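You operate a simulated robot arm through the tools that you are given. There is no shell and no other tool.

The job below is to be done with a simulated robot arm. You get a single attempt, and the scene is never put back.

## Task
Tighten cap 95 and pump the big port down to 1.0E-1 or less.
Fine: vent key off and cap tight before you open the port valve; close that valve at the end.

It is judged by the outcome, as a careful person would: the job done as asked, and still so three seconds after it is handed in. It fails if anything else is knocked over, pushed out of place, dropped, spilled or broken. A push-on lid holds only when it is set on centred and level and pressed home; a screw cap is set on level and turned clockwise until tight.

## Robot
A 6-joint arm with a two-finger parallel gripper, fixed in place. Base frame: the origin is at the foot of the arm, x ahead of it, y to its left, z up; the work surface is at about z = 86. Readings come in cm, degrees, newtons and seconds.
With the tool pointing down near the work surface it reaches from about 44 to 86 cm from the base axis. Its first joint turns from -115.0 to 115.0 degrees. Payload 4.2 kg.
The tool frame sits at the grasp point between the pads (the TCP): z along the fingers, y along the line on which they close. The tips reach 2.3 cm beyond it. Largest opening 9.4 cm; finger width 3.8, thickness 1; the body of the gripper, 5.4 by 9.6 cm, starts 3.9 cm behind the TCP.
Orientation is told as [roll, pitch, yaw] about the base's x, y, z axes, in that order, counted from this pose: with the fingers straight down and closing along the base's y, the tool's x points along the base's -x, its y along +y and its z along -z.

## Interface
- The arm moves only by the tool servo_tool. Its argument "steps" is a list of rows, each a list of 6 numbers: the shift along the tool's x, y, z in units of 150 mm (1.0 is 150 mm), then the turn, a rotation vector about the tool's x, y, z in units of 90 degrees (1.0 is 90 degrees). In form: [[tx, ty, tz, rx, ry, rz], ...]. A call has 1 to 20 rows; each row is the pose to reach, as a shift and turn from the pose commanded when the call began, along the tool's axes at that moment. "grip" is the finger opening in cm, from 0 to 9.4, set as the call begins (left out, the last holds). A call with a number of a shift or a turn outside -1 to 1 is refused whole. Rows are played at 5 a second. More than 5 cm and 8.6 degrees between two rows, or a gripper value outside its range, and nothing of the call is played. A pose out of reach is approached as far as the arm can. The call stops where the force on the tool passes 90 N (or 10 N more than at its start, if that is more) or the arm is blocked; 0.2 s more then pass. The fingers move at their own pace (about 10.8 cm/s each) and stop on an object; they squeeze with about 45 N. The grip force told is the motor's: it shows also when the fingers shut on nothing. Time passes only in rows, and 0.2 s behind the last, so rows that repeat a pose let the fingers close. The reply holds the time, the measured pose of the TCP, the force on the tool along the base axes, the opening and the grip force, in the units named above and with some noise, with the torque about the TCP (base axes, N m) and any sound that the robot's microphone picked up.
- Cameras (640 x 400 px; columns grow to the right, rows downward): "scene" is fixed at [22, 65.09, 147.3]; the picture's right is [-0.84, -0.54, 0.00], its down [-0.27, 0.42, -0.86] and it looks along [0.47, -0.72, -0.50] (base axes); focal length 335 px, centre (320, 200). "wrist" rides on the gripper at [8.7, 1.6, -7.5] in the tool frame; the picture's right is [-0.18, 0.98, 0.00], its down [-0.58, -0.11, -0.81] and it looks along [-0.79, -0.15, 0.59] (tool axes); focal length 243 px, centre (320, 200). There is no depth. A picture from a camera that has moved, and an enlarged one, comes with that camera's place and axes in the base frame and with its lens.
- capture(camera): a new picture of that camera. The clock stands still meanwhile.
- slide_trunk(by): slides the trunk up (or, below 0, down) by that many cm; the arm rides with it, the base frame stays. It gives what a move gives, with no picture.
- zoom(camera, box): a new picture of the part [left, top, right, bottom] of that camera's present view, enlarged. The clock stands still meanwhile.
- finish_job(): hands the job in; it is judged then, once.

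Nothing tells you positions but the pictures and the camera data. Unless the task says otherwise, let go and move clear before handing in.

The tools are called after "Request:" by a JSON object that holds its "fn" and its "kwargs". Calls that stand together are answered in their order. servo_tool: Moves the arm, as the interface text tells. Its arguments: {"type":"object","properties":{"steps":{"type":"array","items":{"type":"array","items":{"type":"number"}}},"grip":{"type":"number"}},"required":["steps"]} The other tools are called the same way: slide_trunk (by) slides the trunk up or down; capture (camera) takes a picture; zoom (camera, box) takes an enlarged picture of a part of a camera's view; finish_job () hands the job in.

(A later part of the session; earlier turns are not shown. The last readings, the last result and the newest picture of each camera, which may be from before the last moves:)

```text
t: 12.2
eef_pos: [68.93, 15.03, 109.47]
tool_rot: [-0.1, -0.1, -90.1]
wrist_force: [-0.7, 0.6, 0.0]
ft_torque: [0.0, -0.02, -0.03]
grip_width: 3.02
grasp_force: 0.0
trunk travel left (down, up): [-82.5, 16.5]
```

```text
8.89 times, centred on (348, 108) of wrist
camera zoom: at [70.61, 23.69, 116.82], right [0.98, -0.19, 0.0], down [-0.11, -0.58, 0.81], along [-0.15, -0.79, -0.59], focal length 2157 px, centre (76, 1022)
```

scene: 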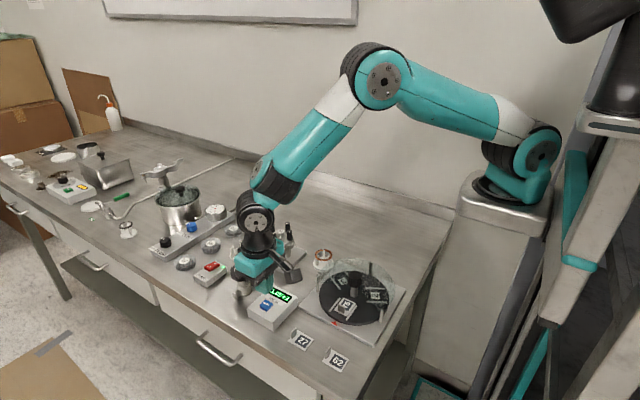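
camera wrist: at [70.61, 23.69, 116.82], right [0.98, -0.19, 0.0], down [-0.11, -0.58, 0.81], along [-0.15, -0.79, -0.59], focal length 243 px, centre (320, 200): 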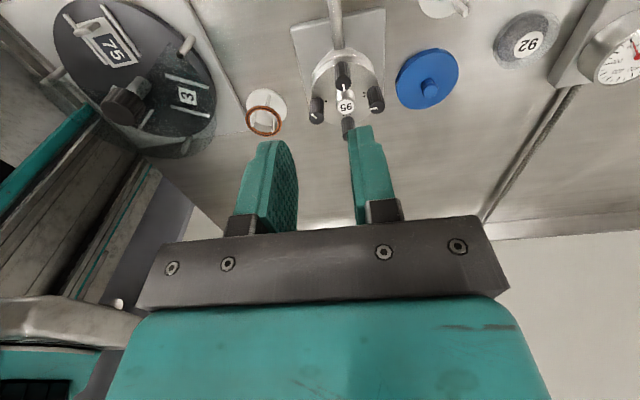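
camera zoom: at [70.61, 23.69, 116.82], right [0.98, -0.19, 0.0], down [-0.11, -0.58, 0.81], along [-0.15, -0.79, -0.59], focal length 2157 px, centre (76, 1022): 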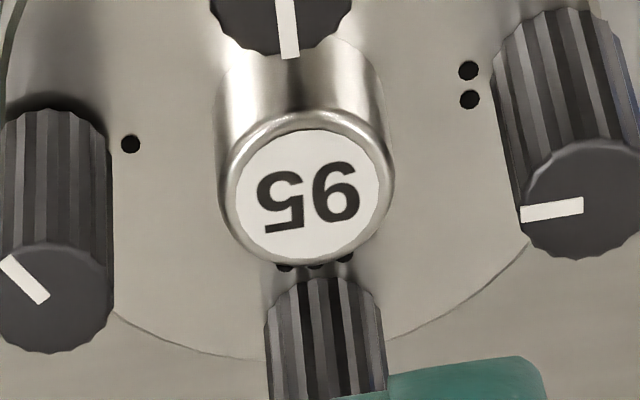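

The order is clear now: the near (−x) screw has 1 dot, the far one 2, the left one 3 and the right one 4, which is a cross pattern. Screw 1's pointer is about 135° off while the other three point inward, so it is likely the loose one. I'll return to yaw 0 above screw 1 to check its place.

Request:
{"fn": "servo_tool", "kwargs": {"steps": [[-0.033, -0.008, 0, 0, 0, -0.0909], [-0.066, -0.016, 0, 0, 0, -0.1818], [-0.1, -0.024, 0, 0, 0, -0.2727], [-0.133, -0.032, 0, 0, 0, -0.3636], [-0.166, -0.04, 0, 0, 0, -0.4545], [-0.2, -0.049, 0, 0, 0, -0.5454], [-0.232, -0.057, 0, 0, 0, -0.6363], [-0.265, -0.065, 0, 0, 0, -0.7272], [-0.3, -0.073, 0, 0, 0, -0.8181], [-0.332, -0.081, 0, 0, 0, -0.909], [-0.365, -0.089, 0, 0, 0, -1.0], [-0.365, -0.089, 0.2, 0, 0, -1.0], [-0.365, -0.089, 0.4, 0, 0, -1.0]]}}

Request:
{"fn": "capture", "kwargs": {"camera": "wrist"}}

Request:
{"fn": "zoom", "kwargs": {"camera": "wrist", "box": [270, 50, 370, 150]}}

```text
t: 15.0
eef_pos: [67.52, 9.7, 103.34]
tool_rot: [0.0, 0.1, 0.1]
wrist_force: [-0.1, -0.2, 0.5]
ft_torque: [0.0, 0.03, 0.01]
grip_width: 3.01
grasp_force: 0.0
trunk travel left (down, up): [-82.5, 16.5]
```

```text
taken
camera wrist: at [58.87, 11.21, 110.8], right [0.18, 0.98, 0.0], down [0.58, -0.11, 0.81], along [0.79, -0.15, -0.59], focal length 243 px, centre (320, 200)
```

wrist: 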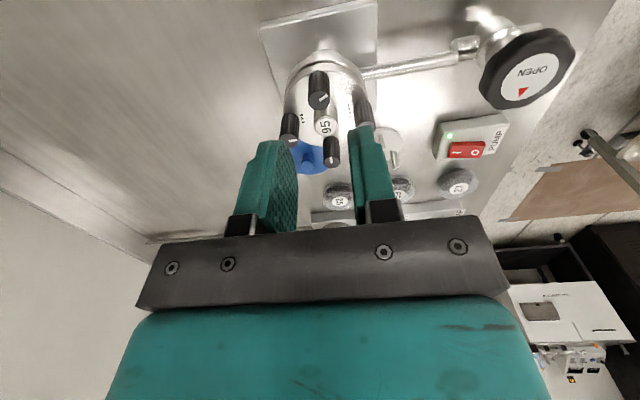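

```text
4.00 times, centred on (320, 100) of wrist
camera zoom: at [58.87, 11.21, 110.8], right [0.18, 0.98, 0.0], down [0.58, -0.11, 0.81], along [0.79, -0.15, -0.59], focal length 970 px, centre (320, 600)
```

zoom: 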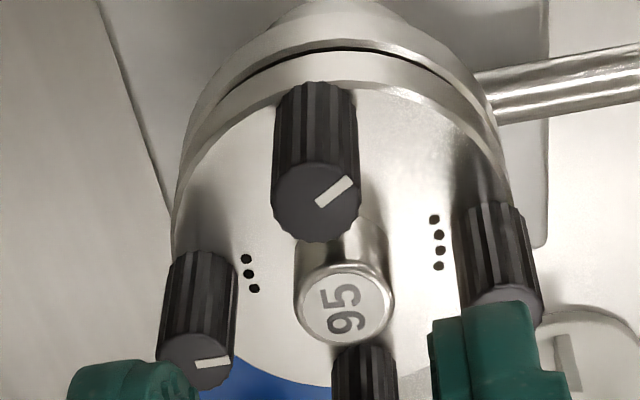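

Screw 1 sits almost exactly below the tool. I'll yaw counter-clockwise 60° to leave room for a long clockwise turn, then come down with the pads around the top 7 mm of the screw knob, just above the centre post.

Request:
{"fn": "servo_tool", "kwargs": {"steps": [[0, -0.002, 0, 0, 0, -0.085], [-0.002, -0.004, 0, 0, 0, -0.17], [-0.004, -0.006, 0, 0, 0, -0.255], [-0.006, -0.007, 0, 0, 0, -0.34], [-0.006, -0.007, 0, 0, 0, -0.425], [-0.006, -0.007, 0, 0, 0, -0.51], [-0.006, -0.007, 0, 0, 0, -0.595], [-0.006, -0.007, 0, 0, 0, -0.667], [-0.006, -0.007, 0.1, 0, 0, -0.667], [-0.006, -0.007, 0.2, 0, 0, -0.667]], "grip": 2.8}}

Request:
{"fn": "zoom", "kwargs": {"camera": "scene", "box": [260, 205, 310, 245]}}

Request:
{"fn": "zoom", "kwargs": {"camera": "wrist", "box": [250, 60, 390, 160]}}

```text
t: 17.2
eef_pos: [67.67, 9.64, 100.41]
tool_rot: [0.0, 0.1, 60.2]
wrist_force: [0.0, 0.6, 0.6]
ft_torque: [0.03, 0.0, 0.0]
grip_width: 2.78
grasp_force: 0.1
trunk travel left (down, up): [-82.5, 16.5]
```

```text
10.00 times, centred on (285, 225) of scene
camera zoom: at [22.0, 65.09, 147.3], right [-0.84, -0.54, 0.0], down [-0.27, 0.42, -0.86], along [0.47, -0.72, -0.5], focal length 3349 px, centre (670, -50)
```

zoom: 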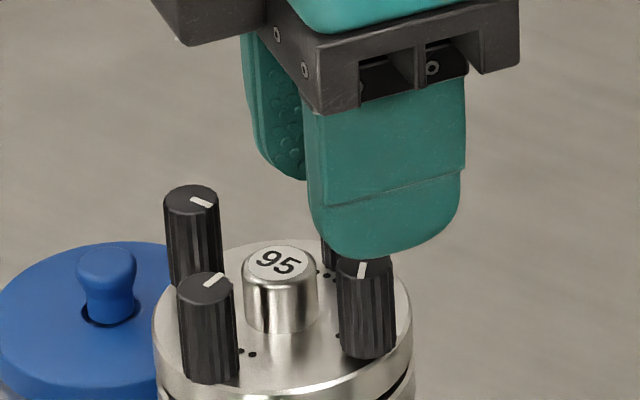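

```text
4.00 times, centred on (320, 110) of wrist
camera zoom: at [61.98, 2.81, 107.81], right [-0.76, 0.65, 0.0], down [0.38, 0.45, 0.81], along [0.52, 0.61, -0.59], focal length 970 px, centre (320, 560)
```

zoom: 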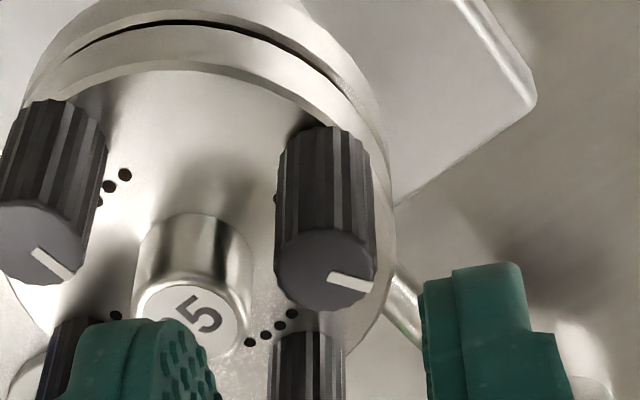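

The right knob is centred between the pads, with one finger passing over the centre post. I'll lower to just around the knob top and check the clearance.

Request:
{"fn": "servo_tool", "kwargs": {"steps": [[0, 0, 0.08, 0, 0, 0], [0, 0, 0.155, 0, 0, 0]]}}

Request:
{"fn": "zoom", "kwargs": {"camera": "scene", "box": [260, 205, 310, 245]}}

Request:
{"fn": "zoom", "kwargs": {"camera": "wrist", "box": [250, 80, 390, 180]}}

```text
t: 17.8
eef_pos: [67.56, 9.43, 98.05]
tool_rot: [0.0, 0.0, 60.1]
wrist_force: [-0.7, 0.7, 0.6]
ft_torque: [0.02, 0.0, -0.02]
grip_width: 2.77
grasp_force: 0.2
trunk travel left (down, up): [-82.5, 16.5]
```

```text
10.00 times, centred on (285, 225) of scene
camera zoom: at [22.0, 65.09, 147.3], right [-0.84, -0.54, 0.0], down [-0.27, 0.42, -0.86], along [0.47, -0.72, -0.5], focal length 3349 px, centre (670, -50)
```

zoom: 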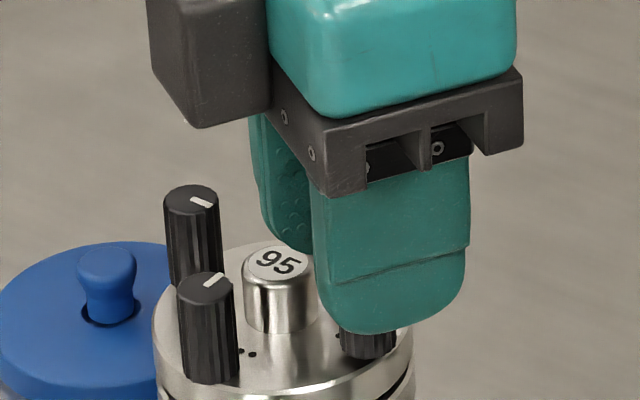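

```text
4.00 times, centred on (320, 130) of wrist
camera zoom: at [61.95, 2.78, 105.45], right [-0.76, 0.65, 0.0], down [0.38, 0.45, 0.81], along [0.52, 0.61, -0.59], focal length 970 px, centre (320, 480)
```

zoom: 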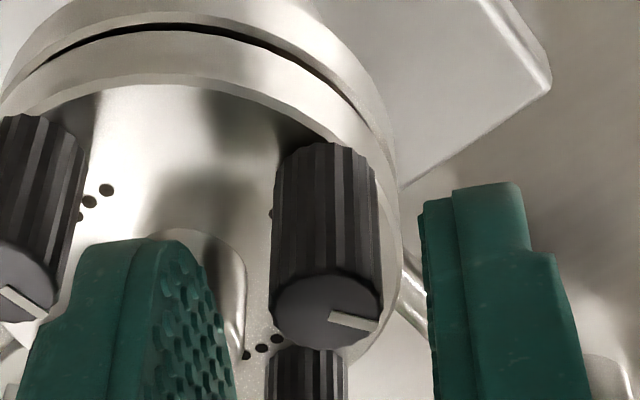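

The tips are about 6 mm below the knob top and clear of the post. I'll go 1.5 mm deeper and close the pads on screw 1.

Request:
{"fn": "servo_tool", "kwargs": {"steps": [[0, 0, 0.01, 0, 0, 0], [0, 0, 0.01, 0, 0, 0]]}}

Request:
{"fn": "servo_tool", "kwargs": {"steps": [[0, 0, 0, 0, 0, 0], [0, 0, 0, 0, 0, 0], [0, 0, 0, 0, 0, 0]], "grip": 0}}

Request:
{"fn": "zoom", "kwargs": {"camera": "wrist", "box": [250, 80, 390, 180]}}

```text
t: 18.4
eef_pos: [67.6, 9.55, 97.81]
tool_rot: [0.0, -0.1, 60.1]
wrist_force: [-0.1, 1.1, -0.1]
ft_torque: [-0.03, -0.02, 0.03]
grip_width: 2.79
grasp_force: 0.0
trunk travel left (down, up): [-82.5, 16.5]
```

```text
t: 19.2
eef_pos: [67.63, 9.59, 97.98]
tool_rot: [0.1, 0.0, 60.1]
wrist_force: [-5.1, 1.6, -0.2]
ft_torque: [0.12, 0.26, 0.01]
grip_width: 1.37
grasp_force: 45.3
trunk travel left (down, up): [-82.5, 16.5]
```

```text
4.00 times, centred on (320, 130) of wrist
camera zoom: at [61.91, 2.81, 105.3], right [-0.76, 0.65, 0.0], down [0.38, 0.45, 0.81], along [0.52, 0.61, -0.59], focal length 970 px, centre (320, 480)
```

zoom: 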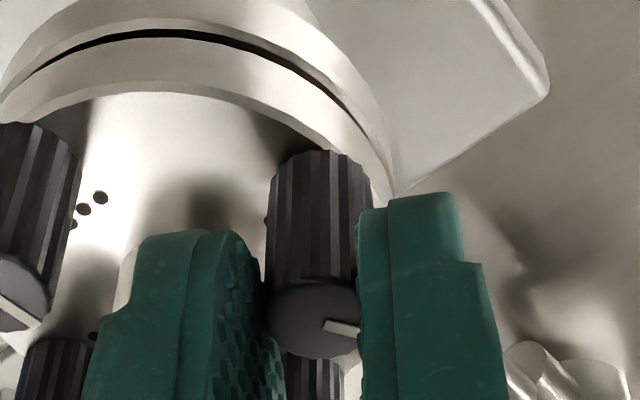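

Screw 1 is gripped at 1.37 cm. I'll relieve the small side load and turn clockwise 30°, watching the torque.

Request:
{"fn": "servo_tool", "kwargs": {"steps": [[0, 0.004, 0, 0, 0, 0], [0, 0.004, 0, 0, 0, 0.083], [0, 0.004, 0, 0, 0, 0.166], [0, 0.004, 0, 0, 0, 0.25], [0, 0.004, 0, 0, 0, 0.333]]}}

Request:
{"fn": "zoom", "kwargs": {"camera": "wrist", "box": [250, 80, 390, 180]}}

```text
t: 20.4
eef_pos: [67.57, 9.45, 97.84]
tool_rot: [0.0, 0.2, 29.9]
wrist_force: [-5.0, 1.7, 0.1]
ft_torque: [0.09, 0.4, 0.03]
grip_width: 1.4
grasp_force: 44.4
trunk travel left (down, up): [-82.5, 16.5]
```

```text
4.00 times, centred on (320, 130) of wrist
camera zoom: at [59.33, 6.59, 105.31], right [-0.33, 0.94, 0.0], down [0.56, 0.2, 0.81], along [0.76, 0.27, -0.59], focal length 970 px, centre (320, 480)
```

zoom: 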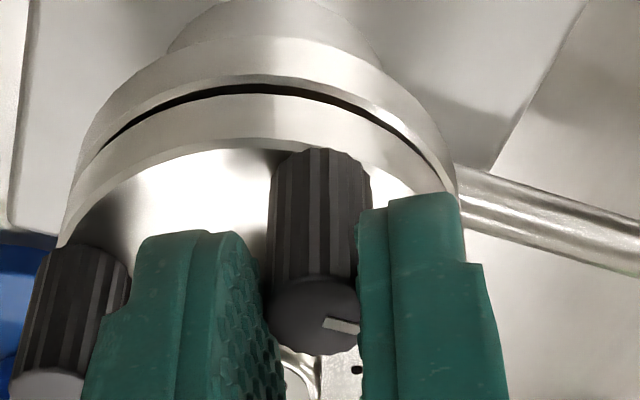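

The screw turned with the pads at almost no torque. I'll continue clockwise another 45°.

Request:
{"fn": "servo_tool", "kwargs": {"steps": [[0, 0, 0, 0, 0, 0.084], [0, 0, 0, 0, 0, 0.167], [0, 0, 0, 0, 0, 0.25], [0, 0, 0, 0, 0, 0.333], [0, 0, 0, 0, 0, 0.417], [0, 0, 0, 0, 0, 0.5]]}}

Request:
{"fn": "servo_tool", "kwargs": {"steps": [[0, 0, 0, 0, 0, 0.084], [0, 0, 0, 0, 0, 0.167], [0, 0, 0, 0, 0, 0.25], [0, 0, 0, 0, 0, 0.333]]}}

Request:
{"fn": "zoom", "kwargs": {"camera": "wrist", "box": [250, 80, 390, 180]}}

```text
t: 21.8
eef_pos: [67.49, 9.58, 97.84]
tool_rot: [0.0, 0.0, -15.0]
wrist_force: [-8.0, 2.2, -2.4]
ft_torque: [0.12, 0.61, 0.03]
grip_width: 1.39
grasp_force: 45.6
trunk travel left (down, up): [-82.5, 16.5]
```

```text
t: 22.8
eef_pos: [67.49, 9.69, 97.91]
tool_rot: [0.0, 0.0, -44.9]
wrist_force: [-10.2, 1.5, -2.6]
ft_torque: [0.1, 0.65, 0.01]
grip_width: 1.4
grasp_force: 45.1
trunk travel left (down, up): [-82.5, 16.5]
```

```text
4.00 times, centred on (320, 130) of wrist
camera zoom: at [62.68, 16.78, 105.33], right [0.83, 0.56, 0.0], down [0.33, -0.49, 0.81], along [0.45, -0.67, -0.59], focal length 970 px, centre (320, 480)
```

zoom: 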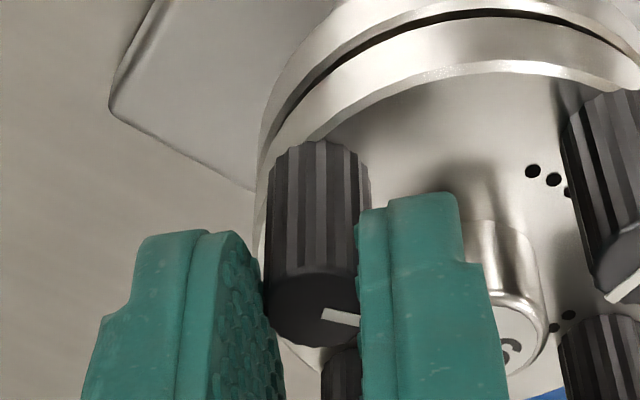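

105° turned so far, with the torque still near zero. I'll ease the side load slightly and keep turning in small amounts.

Request:
{"fn": "servo_tool", "kwargs": {"steps": [[0.004, -0.004, 0, 0, 0, 0], [0.004, -0.004, 0, 0, 0, 0.084], [0.004, -0.004, 0, 0, 0, 0.167], [0.004, -0.004, 0, 0, 0, 0.25], [0.004, -0.004, 0, 0, 0, 0.333]]}}

```text
t: 24.0
eef_pos: [67.64, 9.32, 97.93]
tool_rot: [0.1, 0.0, -75.0]
wrist_force: [-1.0, -2.0, -1.3]
ft_torque: [-0.19, 0.0, 0.22]
grip_width: 1.39
grasp_force: 44.8
trunk travel left (down, up): [-82.5, 16.5]
```

The reaction torque is starting to rise (0.22 N·m) at 135°. I'll continue in smaller steps.

Request:
{"fn": "servo_tool", "kwargs": {"steps": [[0, 0, 0, 0, 0, 0.06], [0, 0, 0, 0, 0, 0.12]]}}

Request:
{"fn": "zoom", "kwargs": {"camera": "wrist", "box": [250, 80, 390, 180]}}

Request:
{"fn": "zoom", "kwargs": {"camera": "scene", "box": [260, 205, 310, 260]}}

```text
t: 24.6
eef_pos: [67.56, 9.53, 97.94]
tool_rot: [0.0, -0.1, -85.7]
wrist_force: [-1.8, -0.6, 1.2]
ft_torque: [-0.18, 0.03, 0.26]
grip_width: 1.37
grasp_force: 44.9
trunk travel left (down, up): [-82.5, 16.5]
```

```text
4.00 times, centred on (320, 130) of wrist
camera zoom: at [68.57, 18.27, 105.35], right [0.99, -0.11, 0.0], down [-0.07, -0.59, 0.81], along [-0.09, -0.8, -0.59], focal length 970 px, centre (320, 480)
```

zoom: 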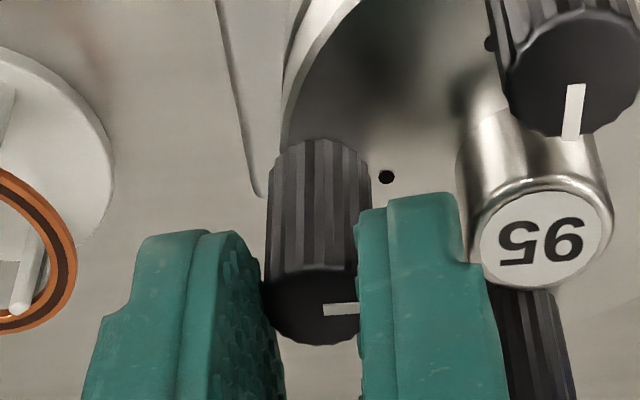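

```text
7.27 times, centred on (285, 232) of scene
camera zoom: at [22.0, 65.09, 147.3], right [-0.84, -0.54, 0.0], down [-0.27, 0.42, -0.86], along [0.47, -0.72, -0.5], focal length 2436 px, centre (574, -36)
```

zoom: 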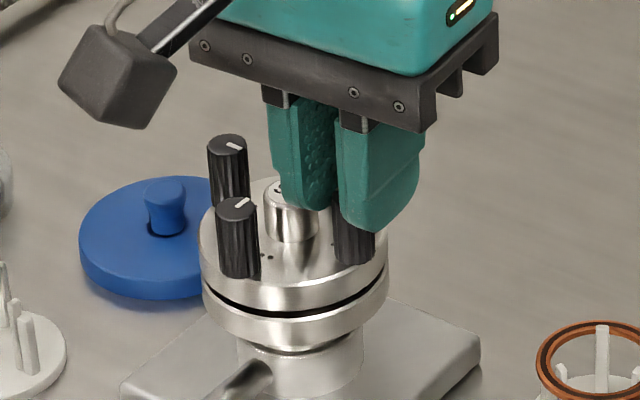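

Screw 1's pointer now faces inward like the others, and the torque is 0.26 N·m. I'll nudge it further to feel whether it comes to a firm stop.

Request:
{"fn": "servo_tool", "kwargs": {"steps": [[0, 0, 0, 0, 0, 0.06], [0, 0, 0, 0, 0, 0.12]]}}

Request:
{"fn": "zoom", "kwargs": {"camera": "wrist", "box": [250, 80, 390, 180]}}

```text
t: 25.2
eef_pos: [67.58, 9.44, 97.92]
tool_rot: [0.0, 0.0, -96.5]
wrist_force: [0.7, 0.0, 0.6]
ft_torque: [-0.04, 0.0, 0.15]
grip_width: 1.39
grasp_force: 45.3
trunk travel left (down, up): [-82.5, 16.5]
```

```text
4.00 times, centred on (320, 130) of wrist
camera zoom: at [70.18, 17.93, 105.35], right [0.96, -0.29, 0.0], down [-0.17, -0.57, 0.81], along [-0.24, -0.77, -0.59], focal length 970 px, centre (320, 480)
```

zoom: 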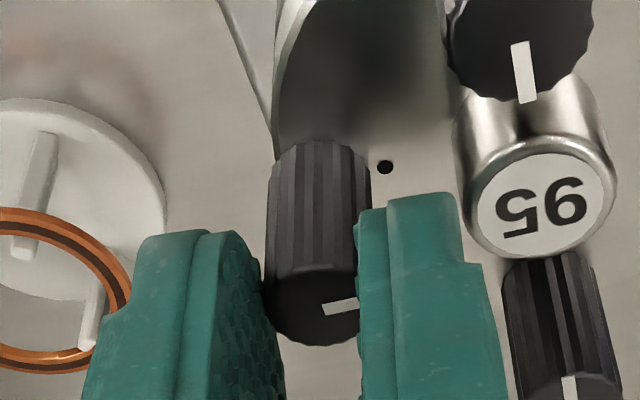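

The pads now slip while the pointer stays facing inward, so screw 1 is against its stop and tight. I'll let go, rise straight up and inspect all four screws and the gap.

Request:
{"fn": "servo_tool", "kwargs": {"steps": [[0, 0, 0, 0, 0, 0], [0, 0, 0, 0, 0, 0], [0, 0, -0.1, 0, 0, 0], [0, 0, -0.3, 0, 0, 0], [0, 0, -0.5, 0, 0, 0]], "grip": 2.8}}

Request:
{"fn": "zoom", "kwargs": {"camera": "scene", "box": [260, 215, 310, 260]}}

Request:
{"fn": "zoom", "kwargs": {"camera": "wrist", "box": [250, 30, 410, 140]}}

```text
t: 26.4
eef_pos: [67.41, 9.46, 105.28]
tool_rot: [0.0, 0.1, -96.4]
wrist_force: [-0.2, -0.6, 0.0]
ft_torque: [-0.03, -0.03, -0.01]
grip_width: 2.79
grasp_force: 0.1
trunk travel left (down, up): [-82.5, 16.5]
```

```text
8.89 times, centred on (285, 238) of scene
camera zoom: at [22.0, 65.09, 147.3], right [-0.84, -0.54, 0.0], down [-0.27, 0.42, -0.86], along [0.47, -0.72, -0.5], focal length 2977 px, centre (631, -133)
```

zoom: 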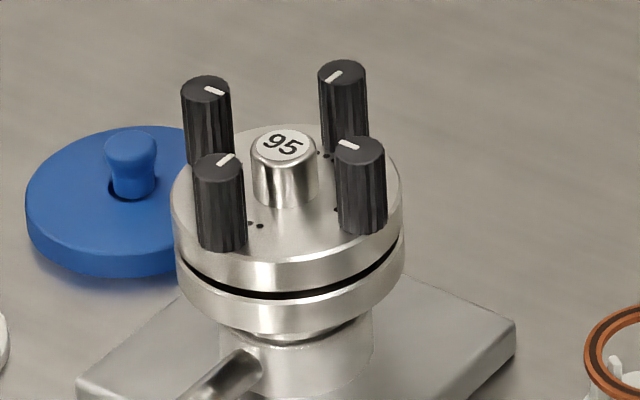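

```text
3.64 times, centred on (330, 85) of wrist
camera zoom: at [70.12, 17.88, 112.81], right [0.96, -0.29, 0.0], down [-0.17, -0.57, 0.81], along [-0.24, -0.77, -0.59], focal length 882 px, centre (284, 618)
```

zoom: 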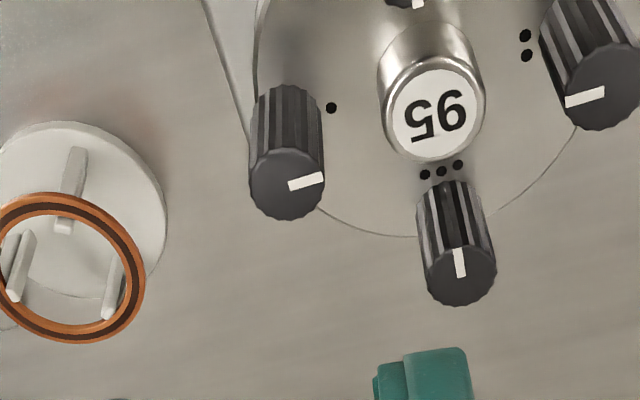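

All four pointers face inward, the tops are coplanar to about 1 mm, and the gap looks even, so the cap is tight. Next I'll move over the port valve near (70.5, 24.7) at a safe height to locate it exactly.

Request:
{"fn": "servo_tool", "kwargs": {"steps": [[0.13, 0.015, 0, 0, 0, -0.0816], [0.27, 0.03, 0, 0, 0, -0.163], [0.4, 0.045, 0, 0, 0, -0.245], [0.53, 0.06, 0, 0, 0, -0.326], [0.67, 0.075, 0, 0, 0, -0.408], [0.8, 0.09, 0, 0, 0, -0.49], [0.933, 0.103, 0, 0, 0, -0.571]], "grip": 7.4}}

Request:
{"fn": "capture", "kwargs": {"camera": "wrist"}}

Request:
{"fn": "zoom", "kwargs": {"camera": "scene", "box": [200, 215, 310, 310]}}

```text
t: 28.0
eef_pos: [70.57, 23.27, 105.49]
tool_rot: [0.0, 0.1, -44.9]
wrist_force: [1.2, 0.4, -0.1]
ft_torque: [0.02, -0.02, 0.01]
grip_width: 7.4
grasp_force: 0.1
trunk travel left (down, up): [-82.5, 16.5]
```

```text
taken
camera wrist: at [65.75, 30.52, 112.89], right [0.82, 0.57, 0.0], down [0.33, -0.49, 0.81], along [0.46, -0.66, -0.59], focal length 243 px, centre (320, 200)
```

wrist: 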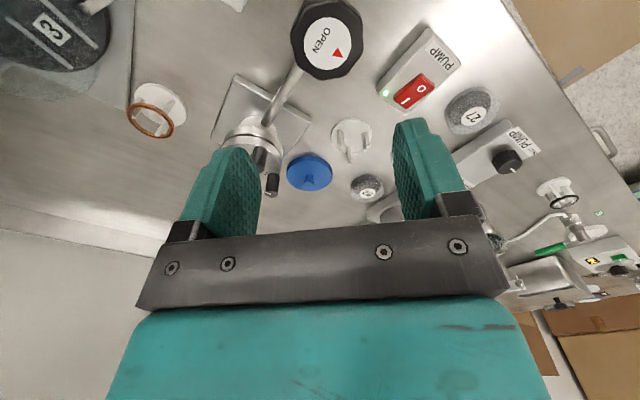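

```text
4.21 times, centred on (255, 262) of scene
camera zoom: at [22.0, 65.09, 147.3], right [-0.84, -0.54, 0.0], down [-0.27, 0.42, -0.86], along [0.47, -0.72, -0.5], focal length 1410 px, centre (594, -63)
```

zoom: 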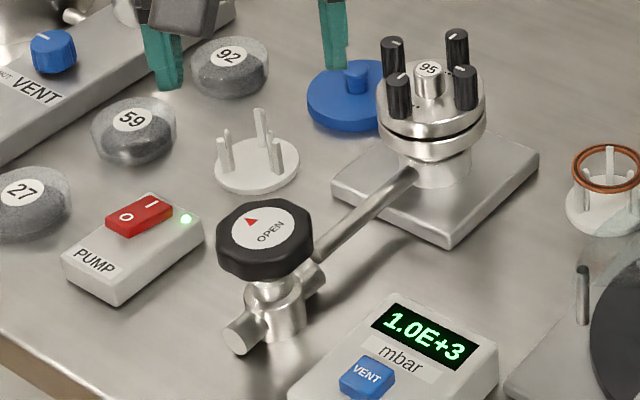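

The valve knob label is near (70.4, 24.6). I'll zoom on it to refine the centre and see the arrow's direction.

Request:
{"fn": "zoom", "kwargs": {"camera": "wrist", "box": [270, 0, 390, 100]}}

Request:
{"fn": "zoom", "kwargs": {"camera": "scene", "box": [225, 250, 265, 290]}}

```text
4.00 times, centred on (330, 50) of wrist
camera zoom: at [65.75, 30.52, 112.89], right [0.82, 0.57, 0.0], down [0.33, -0.49, 0.81], along [0.46, -0.66, -0.59], focal length 970 px, centre (280, 800)
```

zoom: 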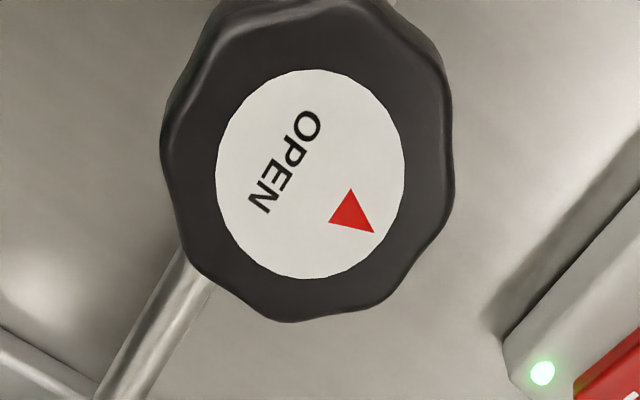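

```text
10.00 times, centred on (245, 270) of scene
camera zoom: at [22.0, 65.09, 147.3], right [-0.84, -0.54, 0.0], down [-0.27, 0.42, -0.86], along [0.47, -0.72, -0.5], focal length 3349 px, centre (1070, -500)
```

zoom: 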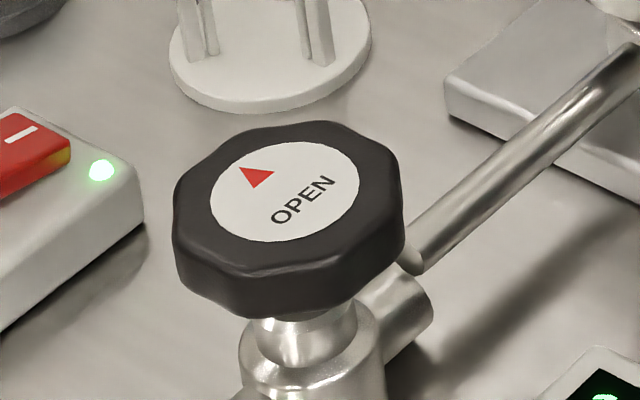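

The knob is about 5.4 cm across, centred near (70.6, 24.7) with its top at about z 93.2. I'll align and lower with the pads open 7.4 cm on either side of it.

Request:
{"fn": "servo_tool", "kwargs": {"steps": [[0.0754, 0.061, 0.1, 0, 0, 0], [0.0754, 0.061, 0.3, 0, 0, 0], [0.0754, 0.061, 0.5, 0, 0, 0]]}}

Request:
{"fn": "capture", "kwargs": {"camera": "wrist"}}

Request:
{"fn": "zoom", "kwargs": {"camera": "scene", "box": [200, 235, 290, 310]}}

```text
t: 28.8
eef_pos: [70.52, 24.78, 97.89]
tool_rot: [0.0, 0.0, -44.9]
wrist_force: [0.1, -0.2, -0.5]
ft_torque: [0.01, -0.01, -0.01]
grip_width: 7.42
grasp_force: 0.2
trunk travel left (down, up): [-82.5, 16.5]
```

```text
taken
camera wrist: at [65.56, 31.96, 105.33], right [0.83, 0.56, 0.0], down [0.33, -0.49, 0.81], along [0.46, -0.67, -0.59], focal length 243 px, centre (320, 200)
```

wrist: 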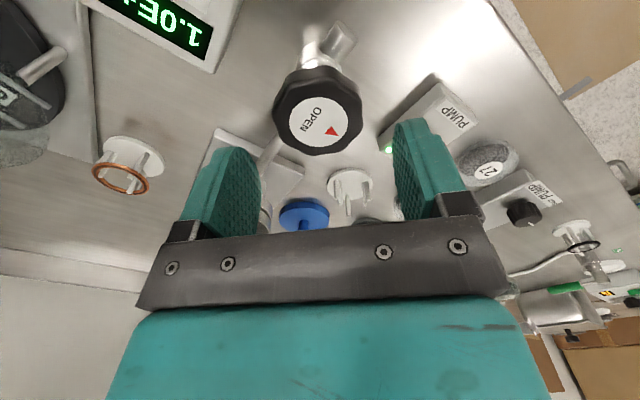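

```text
5.33 times, centred on (245, 272) of scene
camera zoom: at [22.0, 65.09, 147.3], right [-0.84, -0.54, 0.0], down [-0.27, 0.42, -0.86], along [0.47, -0.72, -0.5], focal length 1786 px, centre (720, -187)
```

zoom: 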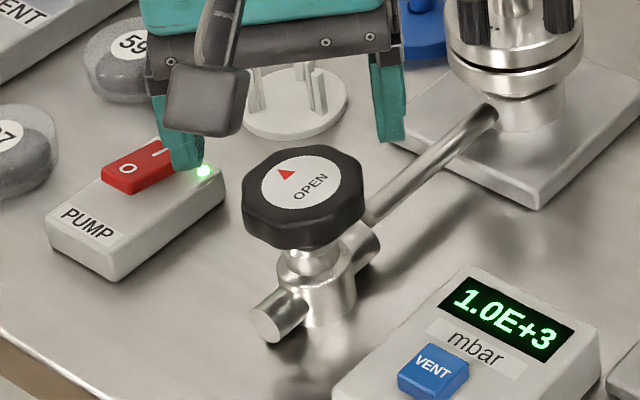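

The pads straddle the knob. I'll zoom once more to check centring before going lower.

Request:
{"fn": "zoom", "kwargs": {"camera": "wrist", "box": [250, 50, 390, 190]}}

```text
2.86 times, centred on (320, 120) of wrist
camera zoom: at [65.56, 31.96, 105.33], right [0.83, 0.56, 0.0], down [0.33, -0.49, 0.81], along [0.46, -0.67, -0.59], focal length 693 px, centre (320, 429)
```

zoom: 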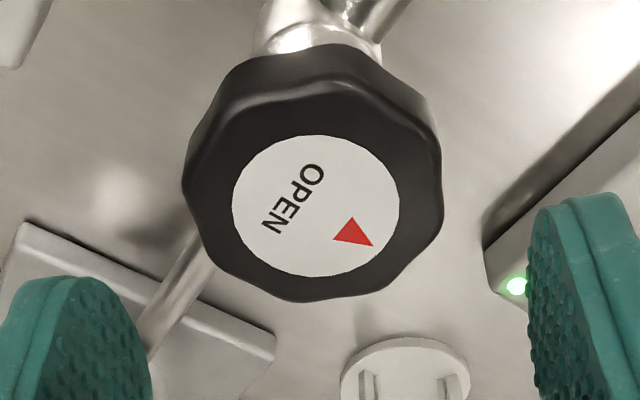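

The knob is centred under the tool with its top at about z 93.2. I'll lower the pads around it.

Request:
{"fn": "servo_tool", "kwargs": {"steps": [[0, 0, 0.1, 0, 0, 0], [0, 0, 0.2, 0, 0, 0], [0, 0, 0.285, 0, 0, 0]]}}

Request:
{"fn": "zoom", "kwargs": {"camera": "scene", "box": [200, 235, 290, 310]}}

Request:
{"fn": "capture", "kwargs": {"camera": "wrist"}}

```text
t: 29.6
eef_pos: [70.54, 24.76, 93.57]
tool_rot: [0.1, 0.0, -45.0]
wrist_force: [-0.2, -0.6, 1.3]
ft_torque: [0.01, 0.01, 0.01]
grip_width: 7.41
grasp_force: 0.1
trunk travel left (down, up): [-82.5, 16.5]
```

```text
5.33 times, centred on (245, 272) of scene
camera zoom: at [22.0, 65.09, 147.3], right [-0.84, -0.54, 0.0], down [-0.27, 0.42, -0.86], along [0.47, -0.72, -0.5], focal length 1786 px, centre (720, -187)
```

zoom: 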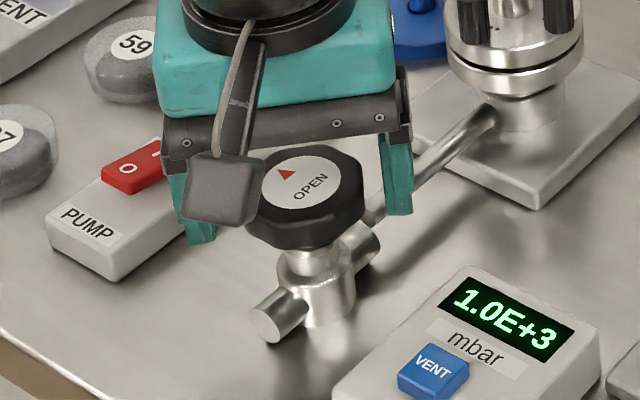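

```text
taken
camera wrist: at [65.58, 31.94, 101.07], right [0.83, 0.56, 0.0], down [0.33, -0.49, 0.81], along [0.46, -0.67, -0.59], focal length 243 px, centre (320, 200)
```

wrist: 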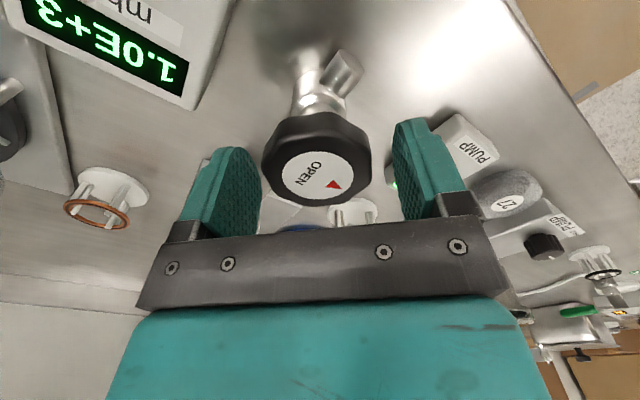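

The pads are level with the knob on both sides, clear of the pump box and pipe. I'll close on it.

Request:
{"fn": "servo_tool", "kwargs": {"steps": [[0, 0, 0, 0, 0, 0], [0, 0, 0, 0, 0, 0], [0, 0, 0, 0, 0, 0]], "grip": 4.0}}

Request:
{"fn": "zoom", "kwargs": {"camera": "wrist", "box": [240, 90, 400, 220]}}

```text
t: 30.4
eef_pos: [70.43, 24.61, 93.59]
tool_rot: [0.0, 0.0, -45.1]
wrist_force: [-9.0, -6.8, 0.5]
ft_torque: [-0.06, 0.01, -0.03]
grip_width: 5.41
grasp_force: 44.9
trunk travel left (down, up): [-82.5, 16.5]
```

```text
3.08 times, centred on (320, 155) of wrist
camera zoom: at [65.52, 31.86, 101.04], right [0.83, 0.56, 0.0], down [0.33, -0.49, 0.81], along [0.45, -0.67, -0.59], focal length 746 px, centre (320, 338)
```

zoom: 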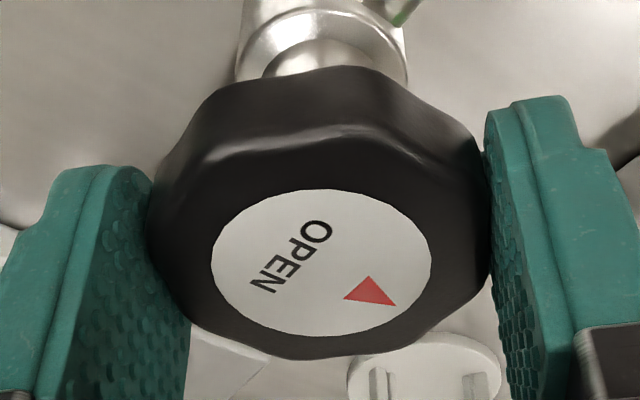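

The knob is gripped at 5.41 cm. I'll relieve the side load and try a first 15° counter-clockwise.

Request:
{"fn": "servo_tool", "kwargs": {"steps": [[0, -0.007, 0, 0, 0, 0], [0, -0.007, 0, 0, 0, -0.083], [0, -0.007, 0, 0, 0, -0.166]]}}

Request:
{"fn": "zoom", "kwargs": {"camera": "wrist", "box": [240, 90, 400, 220]}}

Request:
{"fn": "zoom", "kwargs": {"camera": "scene", "box": [200, 235, 310, 325]}}

```text
t: 31.2
eef_pos: [70.43, 24.61, 93.7]
tool_rot: [-0.1, 0.0, -30.0]
wrist_force: [-3.8, -4.8, -2.1]
ft_torque: [-0.13, 0.27, -0.01]
grip_width: 5.42
grasp_force: 45.8
trunk travel left (down, up): [-82.5, 16.5]
```

```text
3.08 times, centred on (320, 155) of wrist
camera zoom: at [63.77, 30.3, 101.05], right [0.65, 0.76, 0.0], down [0.45, -0.39, 0.81], along [0.61, -0.52, -0.59], focal length 746 px, centre (320, 338)
```

zoom: 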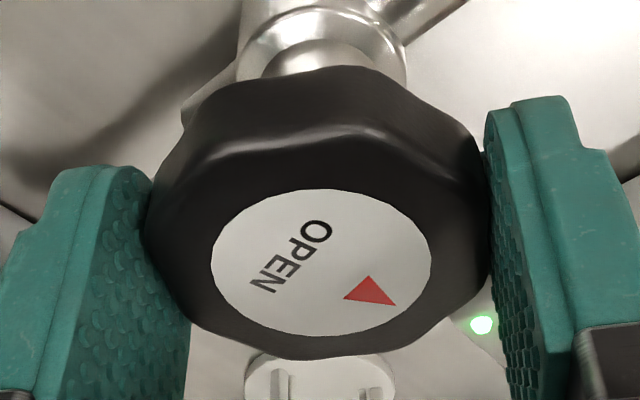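

```text
4.44 times, centred on (255, 280) of scene
camera zoom: at [22.0, 65.09, 147.3], right [-0.84, -0.54, 0.0], down [-0.27, 0.42, -0.86], along [0.47, -0.72, -0.5], focal length 1488 px, centre (609, -156)
```

zoom: 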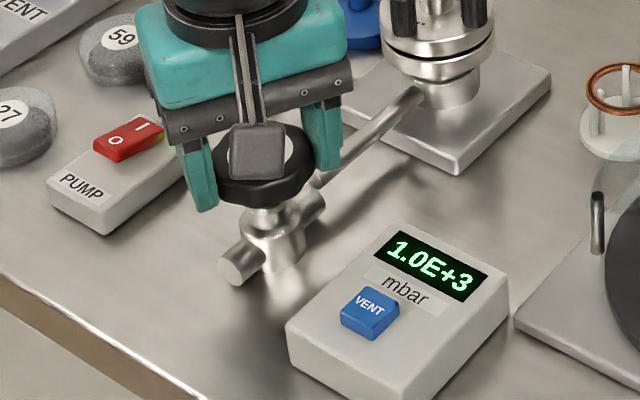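

The knob turned freely with the pads; the gauge still shows 1.0E+3. I'll continue counter-clockwise.

Request:
{"fn": "servo_tool", "kwargs": {"steps": [[0, 0, 0, 0, 0, -0.083], [0, 0, 0, 0, 0, -0.166], [0, 0, 0, 0, 0, -0.25], [0, 0, 0, 0, 0, -0.333]]}}

Request:
{"fn": "zoom", "kwargs": {"camera": "scene", "box": [200, 235, 310, 325]}}

```text
t: 32.2
eef_pos: [70.46, 24.55, 93.54]
tool_rot: [0.0, 0.0, 0.0]
wrist_force: [-5.8, -9.0, -5.1]
ft_torque: [0.4, -0.69, -0.01]
grip_width: 5.41
grasp_force: 44.9
trunk travel left (down, up): [-82.5, 16.5]
```

```text
4.44 times, centred on (255, 280) of scene
camera zoom: at [22.0, 65.09, 147.3], right [-0.84, -0.54, 0.0], down [-0.27, 0.42, -0.86], along [0.47, -0.72, -0.5], focal length 1488 px, centre (609, -156)
```

zoom: 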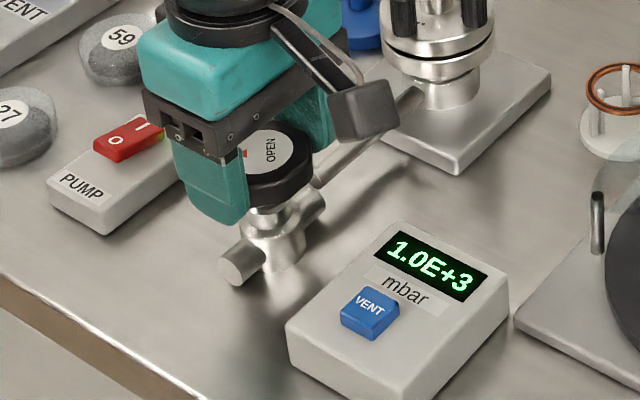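

Still 1.0E+3 after 45°. I'll relieve the side load a little and go on counter-clockwise another 45°.

Request:
{"fn": "servo_tool", "kwargs": {"steps": [[0.004, -0.006, 0, 0, 0, 0], [0.004, -0.006, 0, 0, 0, -0.083], [0.004, -0.006, 0, 0, 0, -0.166], [0.004, -0.006, 0, 0, 0, -0.25], [0.004, -0.006, 0, 0, 0, -0.333]]}}

Request:
{"fn": "zoom", "kwargs": {"camera": "scene", "box": [200, 235, 310, 325]}}

```text
t: 33.4
eef_pos: [70.58, 24.51, 93.6]
tool_rot: [0.0, 0.0, 29.9]
wrist_force: [3.8, -5.7, -5.3]
ft_torque: [-0.02, 0.24, -0.02]
grip_width: 5.4
grasp_force: 44.7
trunk travel left (down, up): [-82.5, 16.5]
```

```text
4.44 times, centred on (255, 280) of scene
camera zoom: at [22.0, 65.09, 147.3], right [-0.84, -0.54, 0.0], down [-0.27, 0.42, -0.86], along [0.47, -0.72, -0.5], focal length 1488 px, centre (609, -156)
```

zoom: 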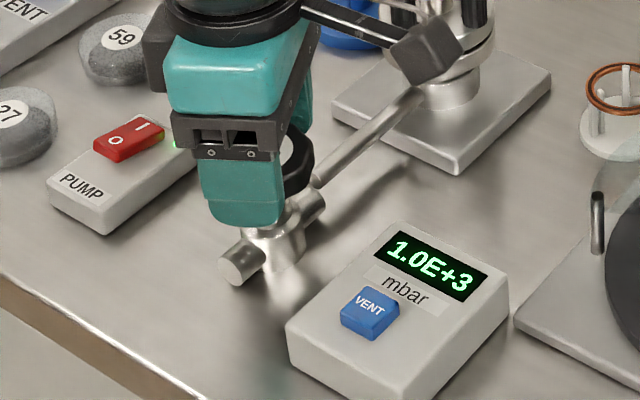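

75° turned with no stop and no change on the gauge yet. I'll continue in steps.

Request:
{"fn": "servo_tool", "kwargs": {"steps": [[0, -0.003, 0, 0, 0, -0.083], [0, -0.003, 0, 0, 0, -0.166], [0, -0.003, 0, 0, 0, -0.25]]}}

Request:
{"fn": "zoom", "kwargs": {"camera": "scene", "box": [200, 235, 310, 325]}}

Request:
{"fn": "zoom", "kwargs": {"camera": "wrist", "box": [240, 90, 400, 220]}}

```text
t: 34.2
eef_pos: [70.38, 24.51, 93.52]
tool_rot: [0.0, 0.0, 52.5]
wrist_force: [5.1, -5.0, -3.7]
ft_torque: [-0.12, 0.11, -0.02]
grip_width: 5.42
grasp_force: 44.9
trunk travel left (down, up): [-82.5, 16.5]
```

```text
4.44 times, centred on (255, 280) of scene
camera zoom: at [22.0, 65.09, 147.3], right [-0.84, -0.54, 0.0], down [-0.27, 0.42, -0.86], along [0.47, -0.72, -0.5], focal length 1488 px, centre (609, -156)
```

zoom: 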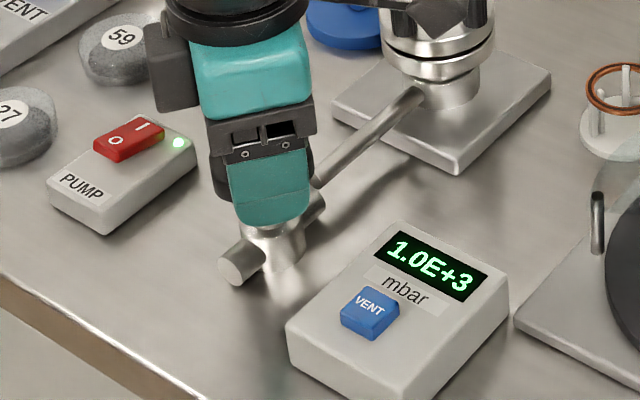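

```text
3.08 times, centred on (320, 155) of wrist
camera zoom: at [63.92, 18.56, 101.04], right [-0.67, 0.74, 0.0], down [0.44, 0.39, 0.81], along [0.6, 0.54, -0.59], focal length 746 px, centre (320, 338)
```

zoom: 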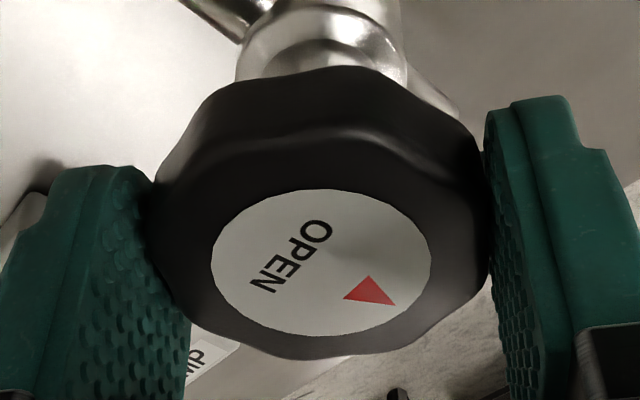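

About 97° turned; the pointer now lies along the pipe. I'll wait a couple of seconds to see whether the pressure begins to fall.

Request:
{"fn": "servo_tool", "kwargs": {"steps": [[0, 0, 0, 0, 0, 0], [0, 0, 0, 0, 0, 0], [0, 0, 0, 0, 0, 0], [0, 0, 0, 0, 0, 0], [0, 0, 0, 0, 0, 0], [0, 0, 0, 0, 0, 0], [0, 0, 0, 0, 0, 0], [0, 0, 0, 0, 0, 0], [0, 0, 0, 0, 0, 0], [0, 0, 0, 0, 0, 0]]}}

Request:
{"fn": "zoom", "kwargs": {"camera": "scene", "box": [200, 235, 310, 325]}}

```text
t: 36.4
eef_pos: [70.43, 24.35, 93.53]
tool_rot: [0.0, -0.1, 52.3]
wrist_force: [7.4, -3.4, -2.4]
ft_torque: [-0.33, -0.49, 0.03]
grip_width: 5.42
grasp_force: 44.8
trunk travel left (down, up): [-82.5, 16.5]
```

```text
4.44 times, centred on (255, 280) of scene
camera zoom: at [22.0, 65.09, 147.3], right [-0.84, -0.54, 0.0], down [-0.27, 0.42, -0.86], along [0.47, -0.72, -0.5], focal length 1488 px, centre (609, -156)
```

zoom: 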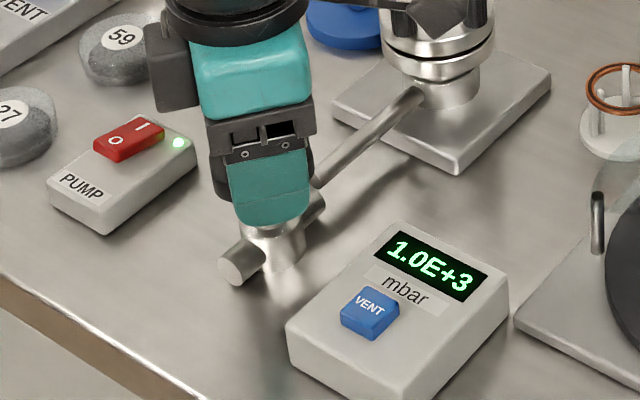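

No change yet, so it may be a multi-turn valve. I'll keep turning counter-clockwise to the comfortable end of the wrist's travel.

Request:
{"fn": "servo_tool", "kwargs": {"steps": [[0, 0, 0, 0, 0, -0.083], [0, 0, 0, 0, 0, -0.166], [0, 0, 0, 0, 0, -0.25], [0, 0, 0, 0, 0, -0.333], [0, 0, 0, 0, 0, -0.417], [0, 0, 0, 0, 0, -0.5]]}}

Request:
{"fn": "zoom", "kwargs": {"camera": "scene", "box": [200, 235, 310, 325]}}

Request:
{"fn": "zoom", "kwargs": {"camera": "wrist", "box": [240, 90, 400, 220]}}

```text
t: 37.8
eef_pos: [70.42, 24.36, 93.56]
tool_rot: [0.0, 0.1, 97.4]
wrist_force: [18.7, -4.4, -0.3]
ft_torque: [-0.14, 0.83, -0.04]
grip_width: 5.39
grasp_force: 45.0
trunk travel left (down, up): [-82.5, 16.5]
```

```text
4.44 times, centred on (255, 280) of scene
camera zoom: at [22.0, 65.09, 147.3], right [-0.84, -0.54, 0.0], down [-0.27, 0.42, -0.86], along [0.47, -0.72, -0.5], focal length 1488 px, centre (609, -156)
```

zoom: 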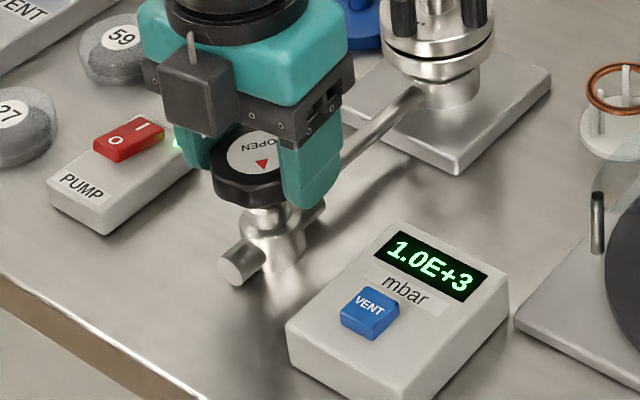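

```text
3.08 times, centred on (320, 155) of wrist
camera zoom: at [70.06, 15.63, 101.04], right [-1.0, 0.06, 0.0], down [0.03, 0.59, 0.81], along [0.05, 0.81, -0.59], focal length 746 px, centre (320, 338)
```

zoom: 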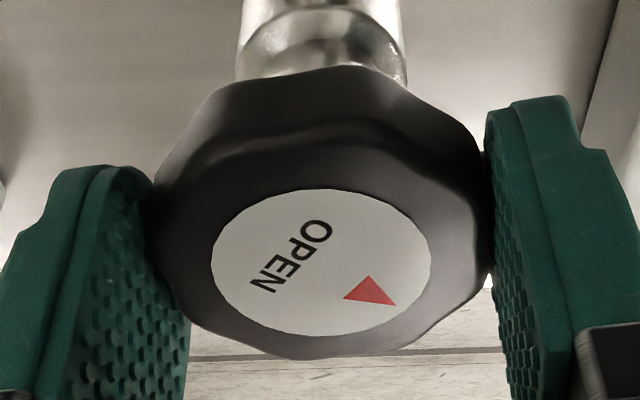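

142° turned with only light torque. I'll ease the side load and go on counter-clockwise.

Request:
{"fn": "servo_tool", "kwargs": {"steps": [[0, -0.012, 0, 0, 0, 0], [0, -0.012, 0, 0, 0, -0.083], [0, -0.012, 0, 0, 0, -0.166], [0, -0.012, 0, 0, 0, -0.25], [0, -0.012, 0, 0, 0, -0.333], [0, -0.012, 0, 0, 0, -0.417], [0, -0.012, 0, 0, 0, -0.5]]}}

Request:
{"fn": "zoom", "kwargs": {"camera": "scene", "box": [200, 235, 310, 325]}}

Request:
{"fn": "zoom", "kwargs": {"camera": "wrist", "box": [240, 90, 400, 220]}}

```text
t: 39.4
eef_pos: [70.46, 24.56, 93.66]
tool_rot: [0.0, -0.1, 142.7]
wrist_force: [-4.3, -0.6, 3.4]
ft_torque: [0.24, -0.04, -0.64]
grip_width: 5.4
grasp_force: 44.8
trunk travel left (down, up): [-82.5, 16.5]
```

```text
4.44 times, centred on (255, 280) of scene
camera zoom: at [22.0, 65.09, 147.3], right [-0.84, -0.54, 0.0], down [-0.27, 0.42, -0.86], along [0.47, -0.72, -0.5], focal length 1488 px, centre (609, -156)
```

zoom: 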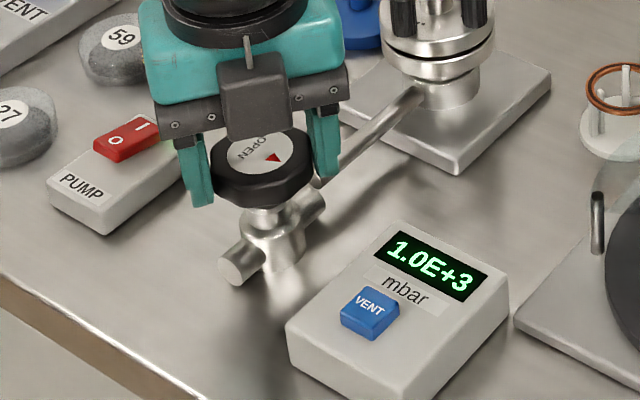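

```text
3.08 times, centred on (320, 155) of wrist
camera zoom: at [76.36, 18.06, 101.02], right [-0.74, -0.67, 0.0], down [-0.39, 0.44, 0.81], along [-0.54, 0.6, -0.59], focal length 746 px, centre (320, 338)
```

zoom: 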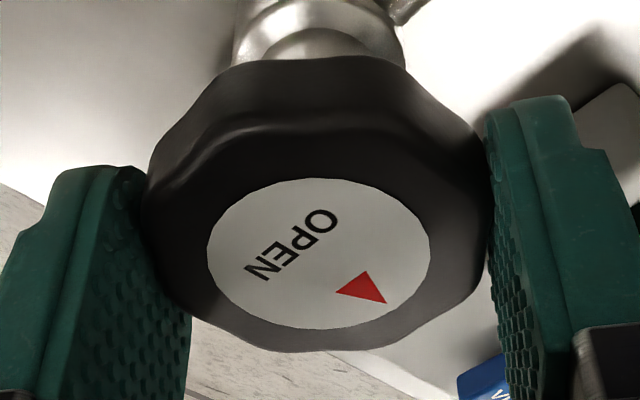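

Now the torque has risen to 0.64 N·m and the knob lags, so it has met its stop about 180° from the start. I'll wait two seconds here and re-read the gauge.

Request:
{"fn": "servo_tool", "kwargs": {"steps": [[0, 0, 0, 0, 0, 0.07], [0, 0, 0, 0, 0, 0.07], [0, 0, 0, 0, 0, 0.07], [0, 0, 0, 0, 0, 0.07], [0, 0, 0, 0, 0, 0.07], [0, 0, 0, 0, 0, 0.07], [0, 0, 0, 0, 0, 0.07], [0, 0, 0, 0, 0, 0.07], [0, 0, 0, 0, 0, 0.07], [0, 0, 0, 0, 0, 0.07]]}}

Request:
{"fn": "zoom", "kwargs": {"camera": "scene", "box": [180, 205, 310, 325]}}

Request:
{"fn": "zoom", "kwargs": {"camera": "scene", "box": [260, 215, 310, 255]}}

```text
t: 41.6
eef_pos: [70.34, 24.51, 93.61]
tool_rot: [0.1, 0.0, 136.1]
wrist_force: [-24.0, 14.0, -6.4]
ft_torque: [0.11, 0.06, -0.03]
grip_width: 5.36
grasp_force: 44.6
trunk travel left (down, up): [-82.5, 16.5]
```

```text
3.33 times, centred on (245, 265) of scene
camera zoom: at [22.0, 65.09, 147.3], right [-0.84, -0.54, 0.0], down [-0.27, 0.42, -0.86], along [0.47, -0.72, -0.5], focal length 1116 px, centre (570, -17)
```

zoom: 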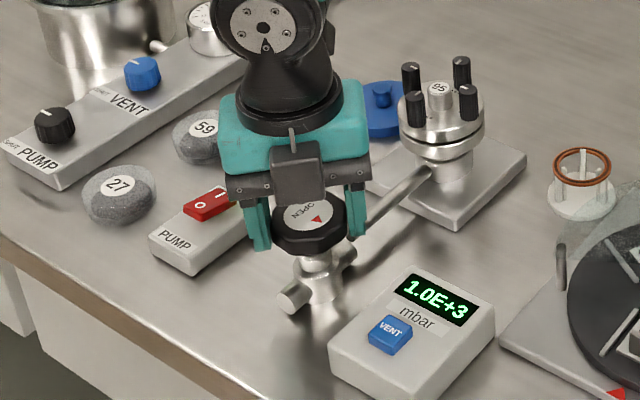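

```text
10.00 times, centred on (285, 235) of scene
camera zoom: at [22.0, 65.09, 147.3], right [-0.84, -0.54, 0.0], down [-0.27, 0.42, -0.86], along [0.47, -0.72, -0.5], focal length 3349 px, centre (670, -150)
```

zoom: 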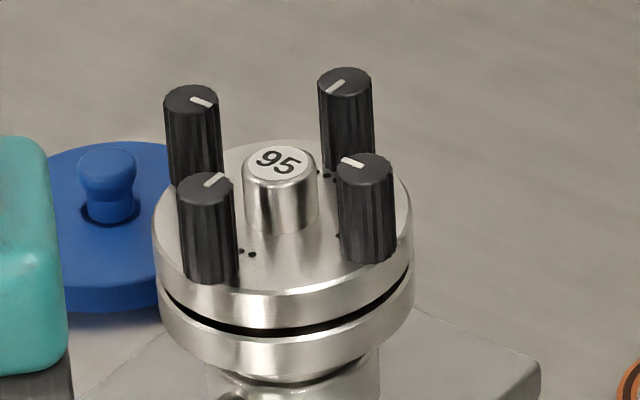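

The gauge hasn't moved with the valve at its stop, so something still admits air, either the cap or the vent. I'll shut the valve again before checking anything: first release and re-grip to clear the side load.

Request:
{"fn": "servo_tool", "kwargs": {"steps": [[0, 0, 0, 0, 0, 0], [0, 0, 0, 0, 0, 0]], "grip": 7.0}}

Request:
{"fn": "zoom", "kwargs": {"camera": "wrist", "box": [240, 90, 400, 220]}}

```text
t: 42.2
eef_pos: [70.58, 24.43, 93.61]
tool_rot: [-0.1, 0.0, 135.9]
wrist_force: [0.5, 0.0, -0.2]
ft_torque: [0.01, 0.0, -0.02]
grip_width: 7.02
grasp_force: 0.2
trunk travel left (down, up): [-82.5, 16.5]
```

```text
3.08 times, centred on (320, 155) of wrist
camera zoom: at [75.78, 17.23, 101.09], right [-0.82, -0.58, 0.0], down [-0.34, 0.48, 0.81], along [-0.47, 0.66, -0.59], focal length 746 px, centre (320, 338)
```

zoom: 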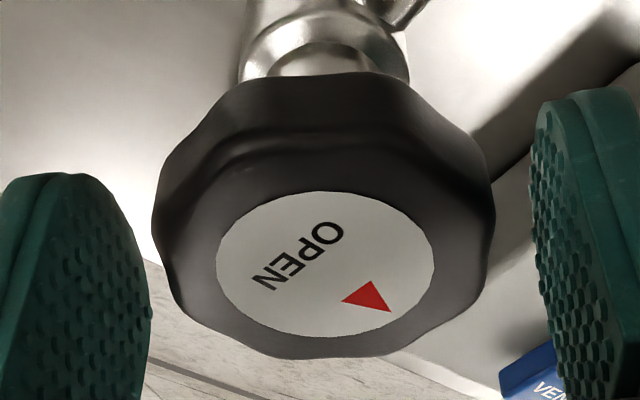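

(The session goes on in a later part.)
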